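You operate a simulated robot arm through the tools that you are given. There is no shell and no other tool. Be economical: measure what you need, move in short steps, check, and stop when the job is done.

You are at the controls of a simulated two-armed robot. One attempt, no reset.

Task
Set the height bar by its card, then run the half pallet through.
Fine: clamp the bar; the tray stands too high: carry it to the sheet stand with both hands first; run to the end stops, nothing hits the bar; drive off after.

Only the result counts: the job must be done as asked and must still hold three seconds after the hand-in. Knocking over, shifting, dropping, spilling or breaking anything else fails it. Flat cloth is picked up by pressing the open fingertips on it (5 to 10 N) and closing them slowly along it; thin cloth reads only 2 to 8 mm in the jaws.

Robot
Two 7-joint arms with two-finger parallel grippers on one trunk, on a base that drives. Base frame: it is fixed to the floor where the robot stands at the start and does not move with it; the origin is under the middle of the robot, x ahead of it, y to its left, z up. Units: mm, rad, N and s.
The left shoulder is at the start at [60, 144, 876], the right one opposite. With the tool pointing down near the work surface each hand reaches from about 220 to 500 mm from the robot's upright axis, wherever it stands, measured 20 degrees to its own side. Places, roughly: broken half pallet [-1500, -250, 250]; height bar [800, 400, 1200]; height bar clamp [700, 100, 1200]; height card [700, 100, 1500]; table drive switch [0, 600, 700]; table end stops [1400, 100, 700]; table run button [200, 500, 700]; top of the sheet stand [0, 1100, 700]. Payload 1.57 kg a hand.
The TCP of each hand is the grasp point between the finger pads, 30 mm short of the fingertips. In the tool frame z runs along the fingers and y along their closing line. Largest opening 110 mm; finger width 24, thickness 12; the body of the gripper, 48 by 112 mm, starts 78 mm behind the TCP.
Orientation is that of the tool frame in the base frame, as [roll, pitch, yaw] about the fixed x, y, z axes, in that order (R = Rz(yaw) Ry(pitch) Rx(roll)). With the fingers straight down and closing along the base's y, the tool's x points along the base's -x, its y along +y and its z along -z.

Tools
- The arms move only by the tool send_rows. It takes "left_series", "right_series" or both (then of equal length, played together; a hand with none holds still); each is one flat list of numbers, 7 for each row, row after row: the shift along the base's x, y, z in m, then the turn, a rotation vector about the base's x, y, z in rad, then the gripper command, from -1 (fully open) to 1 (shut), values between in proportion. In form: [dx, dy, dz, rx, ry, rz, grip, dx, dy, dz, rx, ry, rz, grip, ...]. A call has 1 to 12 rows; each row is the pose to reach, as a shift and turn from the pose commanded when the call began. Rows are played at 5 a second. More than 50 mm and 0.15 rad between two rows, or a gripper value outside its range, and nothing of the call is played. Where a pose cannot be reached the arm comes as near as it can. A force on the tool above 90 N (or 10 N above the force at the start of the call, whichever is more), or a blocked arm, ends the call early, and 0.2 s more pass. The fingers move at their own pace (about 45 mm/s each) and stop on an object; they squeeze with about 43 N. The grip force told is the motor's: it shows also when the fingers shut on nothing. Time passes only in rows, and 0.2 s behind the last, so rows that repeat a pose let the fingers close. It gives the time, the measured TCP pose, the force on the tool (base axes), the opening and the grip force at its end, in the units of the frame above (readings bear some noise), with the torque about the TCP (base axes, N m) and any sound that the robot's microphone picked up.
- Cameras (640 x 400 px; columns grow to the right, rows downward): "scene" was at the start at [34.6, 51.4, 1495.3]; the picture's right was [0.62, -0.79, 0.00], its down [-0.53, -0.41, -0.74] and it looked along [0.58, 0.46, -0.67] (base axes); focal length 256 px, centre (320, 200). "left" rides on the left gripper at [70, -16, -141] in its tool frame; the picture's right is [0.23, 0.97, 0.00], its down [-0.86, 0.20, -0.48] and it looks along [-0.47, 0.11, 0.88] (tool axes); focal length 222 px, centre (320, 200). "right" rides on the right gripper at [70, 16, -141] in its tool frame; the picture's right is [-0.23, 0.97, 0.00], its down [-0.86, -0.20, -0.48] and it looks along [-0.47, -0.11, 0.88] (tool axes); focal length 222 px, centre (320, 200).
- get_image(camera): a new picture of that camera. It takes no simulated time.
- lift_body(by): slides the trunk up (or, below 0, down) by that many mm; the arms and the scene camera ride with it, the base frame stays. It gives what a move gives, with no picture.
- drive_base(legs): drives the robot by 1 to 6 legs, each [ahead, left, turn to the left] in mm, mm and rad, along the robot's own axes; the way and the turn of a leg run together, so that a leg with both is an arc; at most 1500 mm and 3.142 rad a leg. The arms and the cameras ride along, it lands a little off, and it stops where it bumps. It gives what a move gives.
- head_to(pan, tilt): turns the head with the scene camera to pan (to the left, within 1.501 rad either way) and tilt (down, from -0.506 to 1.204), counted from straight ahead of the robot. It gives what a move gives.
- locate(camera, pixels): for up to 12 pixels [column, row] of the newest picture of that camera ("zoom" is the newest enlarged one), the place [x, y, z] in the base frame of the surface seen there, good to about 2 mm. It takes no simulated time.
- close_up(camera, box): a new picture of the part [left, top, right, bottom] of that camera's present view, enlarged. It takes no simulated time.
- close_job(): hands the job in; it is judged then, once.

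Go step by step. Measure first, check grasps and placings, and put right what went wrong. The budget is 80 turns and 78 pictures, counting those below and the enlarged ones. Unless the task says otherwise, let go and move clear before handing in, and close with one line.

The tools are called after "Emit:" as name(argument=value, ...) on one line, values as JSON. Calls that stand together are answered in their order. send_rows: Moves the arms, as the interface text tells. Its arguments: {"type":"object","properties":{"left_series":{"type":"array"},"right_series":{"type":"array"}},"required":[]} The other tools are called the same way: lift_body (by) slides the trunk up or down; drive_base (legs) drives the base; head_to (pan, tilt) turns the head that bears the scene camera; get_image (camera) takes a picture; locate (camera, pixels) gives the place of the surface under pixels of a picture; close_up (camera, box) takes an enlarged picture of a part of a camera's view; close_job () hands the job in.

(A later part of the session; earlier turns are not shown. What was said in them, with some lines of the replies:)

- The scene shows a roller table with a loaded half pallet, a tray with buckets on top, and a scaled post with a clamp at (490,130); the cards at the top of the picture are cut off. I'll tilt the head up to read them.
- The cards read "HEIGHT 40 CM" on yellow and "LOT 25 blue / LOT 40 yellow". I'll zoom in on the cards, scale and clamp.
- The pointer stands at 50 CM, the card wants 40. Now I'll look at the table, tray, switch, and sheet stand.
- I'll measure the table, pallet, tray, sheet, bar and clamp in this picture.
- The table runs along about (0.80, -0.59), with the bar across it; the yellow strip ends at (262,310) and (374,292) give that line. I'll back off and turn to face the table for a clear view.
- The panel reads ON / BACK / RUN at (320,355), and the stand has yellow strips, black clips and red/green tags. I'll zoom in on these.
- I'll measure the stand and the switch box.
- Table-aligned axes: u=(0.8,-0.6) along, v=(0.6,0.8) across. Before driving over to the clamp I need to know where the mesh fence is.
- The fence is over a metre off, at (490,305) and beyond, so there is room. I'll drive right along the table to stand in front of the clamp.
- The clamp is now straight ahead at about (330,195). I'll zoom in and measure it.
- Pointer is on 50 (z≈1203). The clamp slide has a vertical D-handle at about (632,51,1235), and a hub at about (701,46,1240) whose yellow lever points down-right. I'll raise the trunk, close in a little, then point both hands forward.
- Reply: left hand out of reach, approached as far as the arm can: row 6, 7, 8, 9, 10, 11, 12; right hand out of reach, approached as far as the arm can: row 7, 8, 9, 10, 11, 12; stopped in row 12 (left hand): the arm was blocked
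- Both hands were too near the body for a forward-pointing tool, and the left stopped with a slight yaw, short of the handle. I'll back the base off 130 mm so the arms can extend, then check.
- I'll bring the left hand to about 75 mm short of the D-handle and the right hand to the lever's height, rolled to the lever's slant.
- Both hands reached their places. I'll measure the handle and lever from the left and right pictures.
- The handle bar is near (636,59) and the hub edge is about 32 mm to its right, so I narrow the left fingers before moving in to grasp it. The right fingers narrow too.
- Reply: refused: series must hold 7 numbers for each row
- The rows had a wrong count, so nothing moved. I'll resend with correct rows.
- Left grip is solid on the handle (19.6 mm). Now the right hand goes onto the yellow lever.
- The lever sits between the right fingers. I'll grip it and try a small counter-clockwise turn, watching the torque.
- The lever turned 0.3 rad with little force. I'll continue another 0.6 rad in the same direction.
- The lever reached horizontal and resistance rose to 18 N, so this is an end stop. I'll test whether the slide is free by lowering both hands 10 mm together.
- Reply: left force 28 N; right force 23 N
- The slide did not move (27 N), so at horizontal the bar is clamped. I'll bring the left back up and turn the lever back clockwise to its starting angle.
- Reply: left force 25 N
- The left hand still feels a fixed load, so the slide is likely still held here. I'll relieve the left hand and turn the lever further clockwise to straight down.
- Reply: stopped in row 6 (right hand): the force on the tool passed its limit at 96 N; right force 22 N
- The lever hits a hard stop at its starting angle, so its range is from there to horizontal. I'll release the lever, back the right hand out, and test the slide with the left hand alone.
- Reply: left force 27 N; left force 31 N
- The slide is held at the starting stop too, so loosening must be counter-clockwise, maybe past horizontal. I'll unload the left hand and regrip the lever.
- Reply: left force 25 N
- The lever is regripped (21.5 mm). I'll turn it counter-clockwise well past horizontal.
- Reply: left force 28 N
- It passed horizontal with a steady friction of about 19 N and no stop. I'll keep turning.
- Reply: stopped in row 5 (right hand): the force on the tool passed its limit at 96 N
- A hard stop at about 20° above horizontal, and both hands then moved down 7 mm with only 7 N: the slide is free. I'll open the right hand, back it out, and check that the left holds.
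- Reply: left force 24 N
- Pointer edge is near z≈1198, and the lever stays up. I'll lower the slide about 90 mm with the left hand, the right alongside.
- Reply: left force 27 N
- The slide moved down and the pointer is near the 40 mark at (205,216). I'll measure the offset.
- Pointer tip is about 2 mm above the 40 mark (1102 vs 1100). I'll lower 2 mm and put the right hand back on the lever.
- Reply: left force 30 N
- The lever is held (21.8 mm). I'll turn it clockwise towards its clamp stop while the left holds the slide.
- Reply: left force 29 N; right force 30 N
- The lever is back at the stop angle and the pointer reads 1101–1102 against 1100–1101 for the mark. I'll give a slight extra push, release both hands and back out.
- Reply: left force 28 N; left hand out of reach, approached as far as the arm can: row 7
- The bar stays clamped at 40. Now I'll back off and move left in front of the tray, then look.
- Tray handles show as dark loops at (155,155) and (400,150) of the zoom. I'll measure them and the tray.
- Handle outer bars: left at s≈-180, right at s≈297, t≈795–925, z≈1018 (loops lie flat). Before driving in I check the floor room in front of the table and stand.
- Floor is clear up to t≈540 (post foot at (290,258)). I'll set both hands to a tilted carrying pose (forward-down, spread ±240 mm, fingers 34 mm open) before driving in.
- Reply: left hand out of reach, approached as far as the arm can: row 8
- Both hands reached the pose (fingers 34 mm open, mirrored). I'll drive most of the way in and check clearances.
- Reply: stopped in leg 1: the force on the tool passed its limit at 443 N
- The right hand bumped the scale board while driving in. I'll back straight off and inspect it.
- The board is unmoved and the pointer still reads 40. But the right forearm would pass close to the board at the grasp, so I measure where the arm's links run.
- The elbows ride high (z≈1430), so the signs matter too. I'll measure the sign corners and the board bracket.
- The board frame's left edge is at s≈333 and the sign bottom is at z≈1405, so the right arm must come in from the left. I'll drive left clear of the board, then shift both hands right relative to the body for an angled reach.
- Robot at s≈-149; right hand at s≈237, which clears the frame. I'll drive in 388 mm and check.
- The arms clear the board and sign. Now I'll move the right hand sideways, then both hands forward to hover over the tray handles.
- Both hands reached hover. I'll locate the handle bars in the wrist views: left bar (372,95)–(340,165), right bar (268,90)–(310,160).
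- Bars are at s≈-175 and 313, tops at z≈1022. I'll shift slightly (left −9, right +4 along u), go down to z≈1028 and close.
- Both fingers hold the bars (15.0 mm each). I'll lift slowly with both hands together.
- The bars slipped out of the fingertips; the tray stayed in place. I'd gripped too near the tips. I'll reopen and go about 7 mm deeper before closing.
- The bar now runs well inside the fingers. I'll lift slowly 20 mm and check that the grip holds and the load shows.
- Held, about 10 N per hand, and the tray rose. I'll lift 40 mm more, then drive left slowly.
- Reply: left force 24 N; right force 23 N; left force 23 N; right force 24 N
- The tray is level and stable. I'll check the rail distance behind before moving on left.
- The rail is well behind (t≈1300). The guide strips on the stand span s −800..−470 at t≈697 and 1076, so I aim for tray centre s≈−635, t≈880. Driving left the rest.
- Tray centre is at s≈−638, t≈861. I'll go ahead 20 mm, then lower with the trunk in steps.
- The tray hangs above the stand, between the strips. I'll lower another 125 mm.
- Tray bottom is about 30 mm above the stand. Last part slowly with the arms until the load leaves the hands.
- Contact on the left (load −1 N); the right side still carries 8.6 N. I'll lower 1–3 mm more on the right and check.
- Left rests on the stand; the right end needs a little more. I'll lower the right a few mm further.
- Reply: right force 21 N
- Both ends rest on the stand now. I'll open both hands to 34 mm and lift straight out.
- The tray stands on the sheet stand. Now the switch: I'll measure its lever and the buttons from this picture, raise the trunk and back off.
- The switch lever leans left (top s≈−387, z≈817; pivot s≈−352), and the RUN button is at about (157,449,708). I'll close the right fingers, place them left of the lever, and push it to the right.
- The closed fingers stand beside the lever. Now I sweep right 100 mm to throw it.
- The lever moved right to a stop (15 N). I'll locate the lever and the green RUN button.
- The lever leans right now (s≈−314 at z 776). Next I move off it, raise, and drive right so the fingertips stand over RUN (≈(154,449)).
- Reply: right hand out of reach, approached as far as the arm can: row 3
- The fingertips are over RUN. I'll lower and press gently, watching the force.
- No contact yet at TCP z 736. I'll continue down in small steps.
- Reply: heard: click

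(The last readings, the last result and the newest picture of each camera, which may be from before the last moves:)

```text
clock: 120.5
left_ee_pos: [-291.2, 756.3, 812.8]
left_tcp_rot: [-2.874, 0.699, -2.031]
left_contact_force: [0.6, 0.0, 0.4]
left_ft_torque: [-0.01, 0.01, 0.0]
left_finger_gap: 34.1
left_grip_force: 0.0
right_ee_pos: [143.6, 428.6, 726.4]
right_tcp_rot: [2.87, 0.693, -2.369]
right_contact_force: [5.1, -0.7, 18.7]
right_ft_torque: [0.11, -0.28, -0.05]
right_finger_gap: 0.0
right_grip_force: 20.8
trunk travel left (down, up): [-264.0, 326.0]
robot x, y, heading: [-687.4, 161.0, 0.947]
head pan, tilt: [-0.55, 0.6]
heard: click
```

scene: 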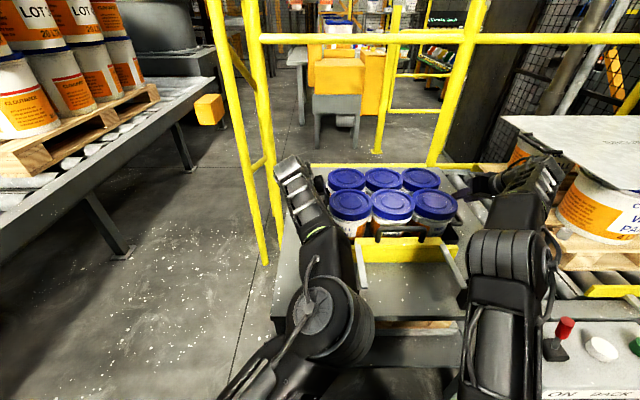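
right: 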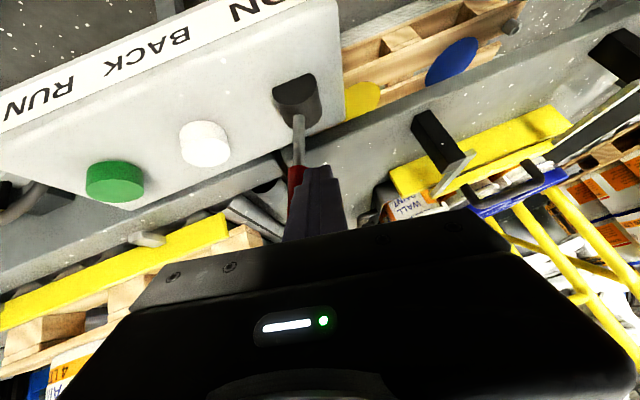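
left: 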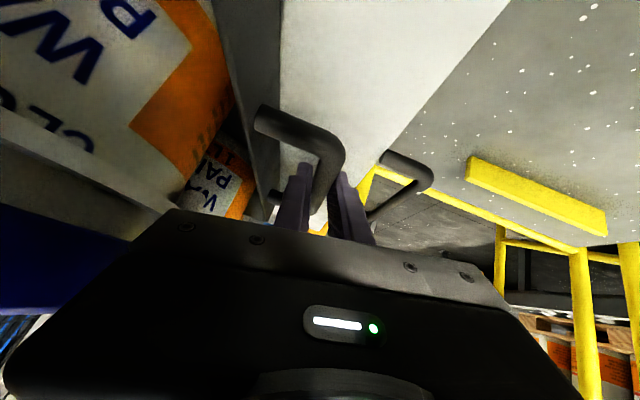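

A click was heard with 19 N on the button. I'll hold the press a little and then look at the pallet.

Emit:
send_rows(right_series=[0, 0, 0, 0, 0, 0, 1, 0, 0, 0, 0, 0, 0, 1, 0, 0, 0, 0, 0, 0, 1, 0, 0, 0, 0, 0, 0, 1, 0, 0, 0, 0, 0, 0, 1, 0, 0, 0, 0, 0, 0, 1, 0, 0, 0, 0, 0, 0, 1, 0, 0, 0, 0, 0, 0, 1, 0, 0, 0, 0, 0, 0, 1, 0, 0, 0, 0, 0, 0, 1])

Emit:
head_to(pan=-0.65, tilt=0.35)

Emit:
get_image(camera="scene")

```text
clock: 122.7
left_ee_pos: [-293.2, 754.7, 812.5]
left_tcp_rot: [-2.874, 0.699, -2.033]
left_contact_force: [0.6, -0.4, 1.1]
left_ft_torque: [0.0, 0.06, -0.02]
left_finger_gap: 34.1
left_grip_force: 0.0
right_ee_pos: [143.1, 429.2, 726.5]
right_tcp_rot: [2.871, 0.693, -2.369]
right_contact_force: [2.1, 0.6, 26.8]
right_ft_torque: [0.22, -0.32, 0.0]
right_finger_gap: 0.0
right_grip_force: 21.2
trunk travel left (down, up): [-264.0, 326.0]
robot x, y, heading: [-685.6, 162.7, 0.943]
head pan, tilt: [-0.55, 0.6]
```

```text
clock: 123.4
left_ee_pos: [-292.9, 755.7, 811.8]
left_tcp_rot: [-2.875, 0.701, -2.033]
left_contact_force: [0.3, 0.3, -0.1]
left_ft_torque: [0.03, -0.03, -0.01]
left_finger_gap: 34.1
left_grip_force: 0.1
right_ee_pos: [142.4, 428.9, 728.8]
right_tcp_rot: [2.871, 0.691, -2.369]
right_contact_force: [1.1, -0.3, 27.0]
right_ft_torque: [0.21, -0.22, -0.01]
right_finger_gap: 0.0
right_grip_force: 21.4
trunk travel left (down, up): [-264.0, 326.0]
robot x, y, heading: [-684.1, 167.2, 0.936]
head pan, tilt: [-0.649, 0.351]
```

```text
3 pictures are left
```

scene: 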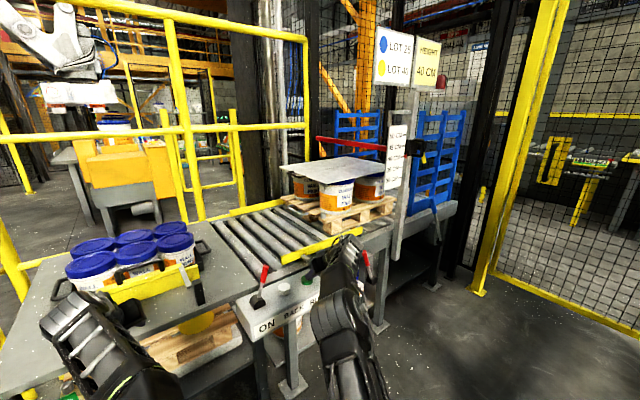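

The pallet is moving right. I'll measure how far, and keep holding RUN.

Emit:
locate(camera="scene", pixels=[[282, 166], [325, 181], [383, 165], [330, 195], [335, 232], [318, 140]])

Emit:
send_rows(right_series=[0, 0, 0, 0, 0, 0, 1, 0, 0, 0, 0, 0, 0, 1, 0, 0, 0, 0, 0, 0, 1, 0, 0, 0, 0, 0, 0, 1, 0, 0, 0, 0, 0, 0, 1, 0, 0, 0, 0, 0, 0, 1, 0, 0, 0, 0, 0, 0, 1, 0, 0, 0, 0, 0, 0, 1, 0, 0, 0, 0, 0, 0, 1, 0, 0, 0, 0, 0, 0, 1, 0, 0, 0, 0, 0, 0, 1, 0, 0, 0, 0, 0, 0, 1])

Emit:
send_rows(right_series=[0, 0, 0, 0, 0, 0, 1, 0, 0, 0, 0, 0, 0, 1, 0, 0, 0, 0, 0, 0, 1, 0, 0, 0, 0, 0, 0, 1, 0, 0, 0, 0, 0, 0, 1, 0, 0, 0, 0, 0, 0, 1, 0, 0, 0, 0, 0, 0, 1, 0, 0, 0, 0, 0, 0, 1, 0, 0, 0, 0, 0, 0, 1, 0, 0, 0, 0, 0, 0, 1, 0, 0, 0, 0, 0, 0, 1, 0, 0, 0, 0, 0, 0, 1])

Emit:
get_image(camera="scene")

```text
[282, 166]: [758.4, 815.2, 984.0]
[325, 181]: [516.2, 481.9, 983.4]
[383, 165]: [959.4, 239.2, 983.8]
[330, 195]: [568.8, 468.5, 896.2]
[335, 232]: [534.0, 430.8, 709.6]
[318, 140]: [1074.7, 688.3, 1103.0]
```

```text
clock: 126.0
left_ee_pos: [-294.3, 755.6, 813.9]
left_tcp_rot: [-2.873, 0.7, -2.03]
left_contact_force: [0.1, -0.1, -0.6]
left_ft_torque: [0.02, 0.03, 0.01]
left_finger_gap: 34.1
left_grip_force: 0.0
right_ee_pos: [143.7, 429.4, 726.9]
right_tcp_rot: [2.87, 0.691, -2.368]
right_contact_force: [-0.7, 0.5, 26.8]
right_ft_torque: [0.26, -0.19, 0.02]
right_finger_gap: 0.1
right_grip_force: 20.6
trunk travel left (down, up): [-264.0, 326.0]
robot x, y, heading: [-688.6, 165.1, 0.94]
head pan, tilt: [-0.649, 0.351]
```

```text
clock: 128.6
left_ee_pos: [-294.5, 755.2, 812.7]
left_tcp_rot: [-2.873, 0.7, -2.031]
left_contact_force: [-0.4, 0.7, 0.6]
left_ft_torque: [-0.02, -0.01, 0.01]
left_finger_gap: 34.0
left_grip_force: 0.0
right_ee_pos: [143.0, 428.5, 726.2]
right_tcp_rot: [2.871, 0.691, -2.369]
right_contact_force: [-0.3, 1.4, 26.8]
right_ft_torque: [0.2, -0.23, 0.01]
right_finger_gap: 0.0
right_grip_force: 21.6
trunk travel left (down, up): [-264.0, 326.0]
robot x, y, heading: [-687.2, 166.8, 0.941]
head pan, tilt: [-0.649, 0.351]
```

```text
2 pictures are left
```

scene: 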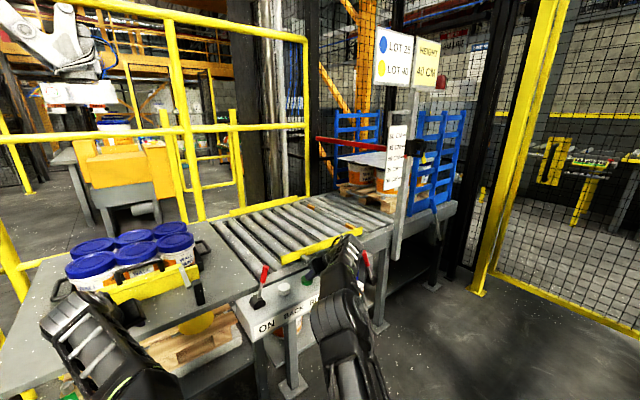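

The pallet passed under the bar untouched (about 106 mm/s). I'll locate it and hold RUN longer to reach the end stops.

Emit:
locate(camera="scene", pixels=[[339, 157], [375, 167], [372, 200], [342, 193]])

Emit:
send_rows(right_series=[0, 0, 0, 0, 0, 0, 1, 0, 0, 0, 0, 0, 0, 1, 0, 0, 0, 0, 0, 0, 1, 0, 0, 0, 0, 0, 0, 1, 0, 0, 0, 0, 0, 0, 1, 0, 0, 0, 0, 0, 0, 1, 0, 0, 0, 0, 0, 0, 1, 0, 0, 0, 0, 0, 0, 1, 0, 0, 0, 0, 0, 0, 1, 0, 0, 0, 0, 0, 0, 1, 0, 0, 0, 0, 0, 0, 1, 0, 0, 0, 0, 0, 0, 1])

Emit:
send_rows(right_series=[0, 0, 0, 0, 0, 0, 1, 0, 0, 0, 0, 0, 0, 1, 0, 0, 0, 0, 0, 0, 1, 0, 0, 0, 0, 0, 0, 1, 0, 0, 0, 0, 0, 0, 1, 0, 0, 0, 0, 0, 0, 1, 0, 0, 0, 0, 0, 0, 1, 0, 0, 0, 0, 0, 0, 1, 0, 0, 0, 0, 0, 0, 1, 0, 0, 0, 0, 0, 0, 1, 0, 0, 0, 0, 0, 0, 1, 0, 0, 0, 0, 0, 0, 1])

Emit:
close_up(camera="scene", box=[300, 120, 480, 240])

Emit:
locate(camera="scene", pixels=[[339, 157], [375, 167], [372, 200], [342, 193]])

```text
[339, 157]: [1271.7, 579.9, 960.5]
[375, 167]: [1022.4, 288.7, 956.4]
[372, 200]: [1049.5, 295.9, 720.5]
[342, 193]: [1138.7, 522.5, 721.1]
```

```text
clock: 131.2
left_ee_pos: [-292.4, 754.9, 813.2]
left_tcp_rot: [-2.873, 0.701, -2.03]
left_contact_force: [1.1, 0.3, 0.4]
left_ft_torque: [0.02, -0.02, 0.0]
left_finger_gap: 34.3
left_grip_force: 0.0
right_ee_pos: [142.9, 429.7, 726.8]
right_tcp_rot: [2.87, 0.692, -2.368]
right_contact_force: [0.1, 0.6, 26.8]
right_ft_torque: [0.21, -0.22, -0.04]
right_finger_gap: 0.0
right_grip_force: 21.4
trunk travel left (down, up): [-264.0, 326.0]
robot x, y, heading: [-690.4, 168.4, 0.939]
head pan, tilt: [-0.649, 0.351]
```

```text
clock: 133.8
left_ee_pos: [-294.0, 754.4, 811.8]
left_tcp_rot: [-2.873, 0.701, -2.032]
left_contact_force: [-0.1, -0.2, -0.5]
left_ft_torque: [-0.01, 0.02, -0.03]
left_finger_gap: 34.2
left_grip_force: 0.1
right_ee_pos: [143.3, 428.6, 725.5]
right_tcp_rot: [2.872, 0.69, -2.367]
right_contact_force: [0.1, 0.6, 26.2]
right_ft_torque: [0.2, -0.22, 0.01]
right_finger_gap: 0.0
right_grip_force: 20.8
trunk travel left (down, up): [-264.0, 326.0]
robot x, y, heading: [-687.0, 164.0, 0.939]
head pan, tilt: [-0.649, 0.351]
```

```text
3.33 times, centred on (390, 180) of scene
```

zoom: 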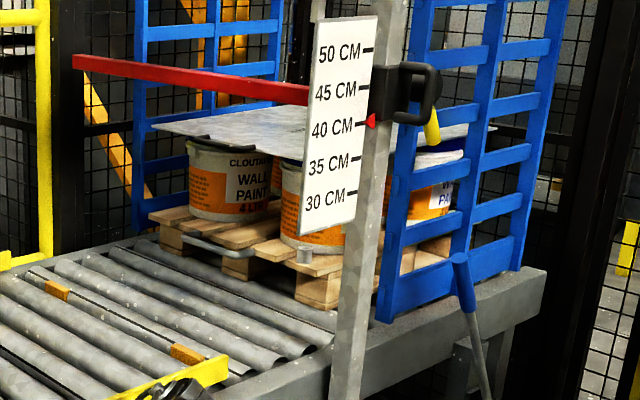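

```text
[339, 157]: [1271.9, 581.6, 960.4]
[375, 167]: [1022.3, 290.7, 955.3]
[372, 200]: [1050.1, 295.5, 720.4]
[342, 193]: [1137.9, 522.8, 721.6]
```

The sheet corner is at the same pixels as 5 s ago, so the pallet rests at the end stops, and the pointer still shows 40. Now I release RUN, rise, and move to the right side of the switch lever to turn the drive off.

Emit:
send_rows(right_series=[0, 0, 0.045, 0, 0, 0, 1, 0, 0, 0.09, 0, 0, 0, 1, 0, 0, 0.131, 0, 0, 0, 1, 0, 0, 0.131, 0, 0, 0, 1])

Emit:
drive_base(legs=[[0, 140, 0]])

```text
clock: 134.8
left_ee_pos: [-291.7, 755.5, 810.7]
left_tcp_rot: [-2.876, 0.697, -2.03]
left_contact_force: [-1.1, 0.2, -0.3]
left_ft_torque: [-0.04, 0.04, 0.02]
left_finger_gap: 34.2
left_grip_force: 0.1
right_ee_pos: [143.9, 430.8, 854.0]
right_tcp_rot: [2.87, 0.685, -2.368]
right_contact_force: [0.1, 0.9, -0.4]
right_ft_torque: [-0.01, -0.02, -0.02]
right_finger_gap: 0.0
right_grip_force: 20.9
trunk travel left (down, up): [-264.0, 326.0]
robot x, y, heading: [-688.3, 164.6, 0.943]
head pan, tilt: [-0.649, 0.351]
```

```text
clock: 136.2
left_ee_pos: [-406.6, 839.2, 810.6]
left_tcp_rot: [-2.876, 0.698, -2.03]
left_contact_force: [-0.1, -0.4, 0.2]
left_ft_torque: [0.0, 0.0, 0.01]
left_finger_gap: 34.2
left_grip_force: 0.1
right_ee_pos: [28.1, 515.6, 853.2]
right_tcp_rot: [2.871, 0.687, -2.365]
right_contact_force: [0.0, 0.0, 0.3]
right_ft_torque: [-0.03, -0.02, -0.02]
right_finger_gap: 0.1
right_grip_force: 21.5
trunk travel left (down, up): [-264.0, 326.0]
robot x, y, heading: [-804.0, 247.8, 0.944]
head pan, tilt: [-0.649, 0.351]
```

I'll shift 12 mm right for clearance, lower beside the lever, and sweep left.

Emit:
send_rows(right_series=[0.0097, -0.007, 0, 0, 0, 0, 1, 0.0097, -0.007, -0.025, 0, 0, 0, 1, 0.0097, -0.007, -0.047, 0, 0, 0, 1, -0.0065, 0.0047, -0.047, 0, 0, 0, 1, -0.0227, 0.0164, -0.047, 0, 0, 0, 1, -0.0389, 0.0281, -0.047, 0, 0, 0, 1, -0.0551, 0.0399, -0.047, 0, 0, 0, 1, -0.065, 0.047, -0.047, 0, 0, 0, 1, -0.072, 0.052, -0.047, 0, 0, 0, 1])

Emit:
get_image(camera="right")

Emit:
locate(camera="right", pixels=[[298, 105], [299, 140], [304, 160], [310, 175], [290, 175], [280, 160]])

```text
clock: 138.2
left_ee_pos: [-402.2, 838.0, 811.1]
left_tcp_rot: [-2.878, 0.696, -2.036]
left_contact_force: [-0.2, -0.1, -0.2]
left_ft_torque: [0.0, -0.02, -0.03]
left_finger_gap: 34.0
left_grip_force: 0.1
right_ee_pos: [-31.5, 557.9, 805.2]
right_tcp_rot: [2.883, 0.691, -2.38]
right_contact_force: [40.8, -16.5, 5.9]
right_ft_torque: [-0.18, -0.77, -1.03]
right_finger_gap: 0.0
right_grip_force: 21.6
right hand out of reach, approached as far as the arm can: row 1
trunk travel left (down, up): [-264.0, 326.0]
robot x, y, heading: [-801.5, 246.6, 0.944]
head pan, tilt: [-0.649, 0.351]
```

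```text
0 pictures are left
```

right: 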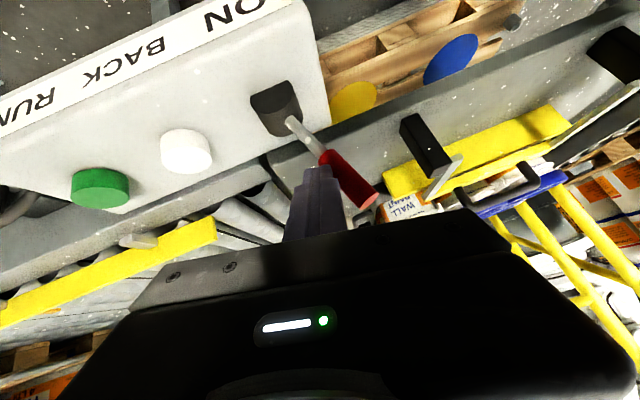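

```text
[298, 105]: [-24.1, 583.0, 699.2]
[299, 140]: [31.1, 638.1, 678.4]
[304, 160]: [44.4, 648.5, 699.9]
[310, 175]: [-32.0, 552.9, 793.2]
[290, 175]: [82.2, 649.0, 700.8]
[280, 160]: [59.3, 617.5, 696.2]
```

The lever is thrown back left against its stop (tip now at (370,195)). I'll ease the hand off, rise, and drive clear.

Emit:
send_rows(right_series=[0.01, -0.007, 0, 0, 0, 0, 1, 0.018, -0.013, 0, 0, 0, 0, 1, 0.018, -0.013, 0.025, 0, 0, 0, 1, 0.018, -0.013, 0.045, 0, 0, 0, 1])

Emit:
lift_body(by=100)

Emit:
drive_base(legs=[[-350, 0, 0]])

```text
clock: 139.2
left_ee_pos: [-408.1, 841.2, 811.6]
left_tcp_rot: [-2.877, 0.698, -2.029]
left_contact_force: [-0.2, -0.3, -0.6]
left_ft_torque: [0.01, -0.01, -0.03]
left_finger_gap: 34.1
left_grip_force: 0.3
right_ee_pos: [-25.7, 557.0, 851.5]
right_tcp_rot: [2.868, 0.686, -2.365]
right_contact_force: [0.0, 0.0, 0.1]
right_ft_torque: [-0.03, -0.03, -0.01]
right_finger_gap: 0.0
right_grip_force: 21.5
trunk travel left (down, up): [-264.0, 326.0]
robot x, y, heading: [-802.5, 245.3, 0.944]
head pan, tilt: [-0.649, 0.351]
```

```text
clock: 140.5
left_ee_pos: [-406.2, 840.4, 909.8]
left_tcp_rot: [-2.876, 0.696, -2.029]
left_contact_force: [-0.2, 0.3, 0.6]
left_ft_torque: [-0.02, 0.02, -0.04]
left_finger_gap: 34.0
left_grip_force: 0.0
right_ee_pos: [-24.4, 554.6, 952.8]
right_tcp_rot: [2.87, 0.687, -2.365]
right_contact_force: [-0.1, -0.1, 0.2]
right_ft_torque: [0.01, 0.01, 0.0]
right_finger_gap: 0.0
right_grip_force: 20.8
trunk travel left (down, up): [-364.0, 226.0]
robot x, y, heading: [-802.1, 246.4, 0.947]
head pan, tilt: [-0.649, 0.351]
```

```text
clock: 141.9
left_ee_pos: [-484.2, 729.2, 911.5]
left_tcp_rot: [-2.877, 0.698, -2.034]
left_contact_force: [0.0, 0.2, -0.6]
left_ft_torque: [-0.02, 0.02, 0.04]
left_finger_gap: 33.9
left_grip_force: 0.0
right_ee_pos: [-102.4, 440.3, 952.5]
right_tcp_rot: [2.872, 0.687, -2.372]
right_contact_force: [0.0, 0.0, -0.6]
right_ft_torque: [-0.01, -0.01, 0.01]
right_finger_gap: 0.0
right_grip_force: 21.7
trunk travel left (down, up): [-364.0, 226.0]
robot x, y, heading: [-884.6, 135.9, 0.94]
head pan, tilt: [-0.649, 0.351]
stopped in leg 1: the robot was blocked; the commanded pose is now the measured one
```

The base met something behind after 137 mm. I'll ease forward 30 mm; the hands are already clear of everything.

Emit:
drive_base(legs=[[30, 0, 0]])

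Emit:
close_job()

```text
clock: 142.8
left_ee_pos: [-468.5, 752.3, 912.5]
left_tcp_rot: [-2.876, 0.698, -2.032]
left_contact_force: [-0.4, 0.5, -0.5]
left_ft_torque: [-0.02, -0.03, 0.02]
left_finger_gap: 33.9
left_grip_force: 0.1
right_ee_pos: [-86.0, 464.9, 951.8]
right_tcp_rot: [2.871, 0.685, -2.37]
right_contact_force: [0.2, 0.5, -0.6]
right_ft_torque: [-0.03, 0.0, 0.03]
right_finger_gap: 0.0
right_grip_force: 21.2
trunk travel left (down, up): [-364.0, 226.0]
robot x, y, heading: [-867.0, 161.8, 0.938]
head pan, tilt: [-0.649, 0.351]
```

```text
The job is handed in.
```

I handed the job in: the bar is clamped at 40 CM, the tray is on the sheet stand, the half pallet is at the end stops, and the drive lever is back at its starting position. Along the way the right hand struck the scale board hard (443 N); it measured unmoved afterwards. At the end the base bumped something behind it; with no pictures left, I couldn't check what it was or whether it moved.
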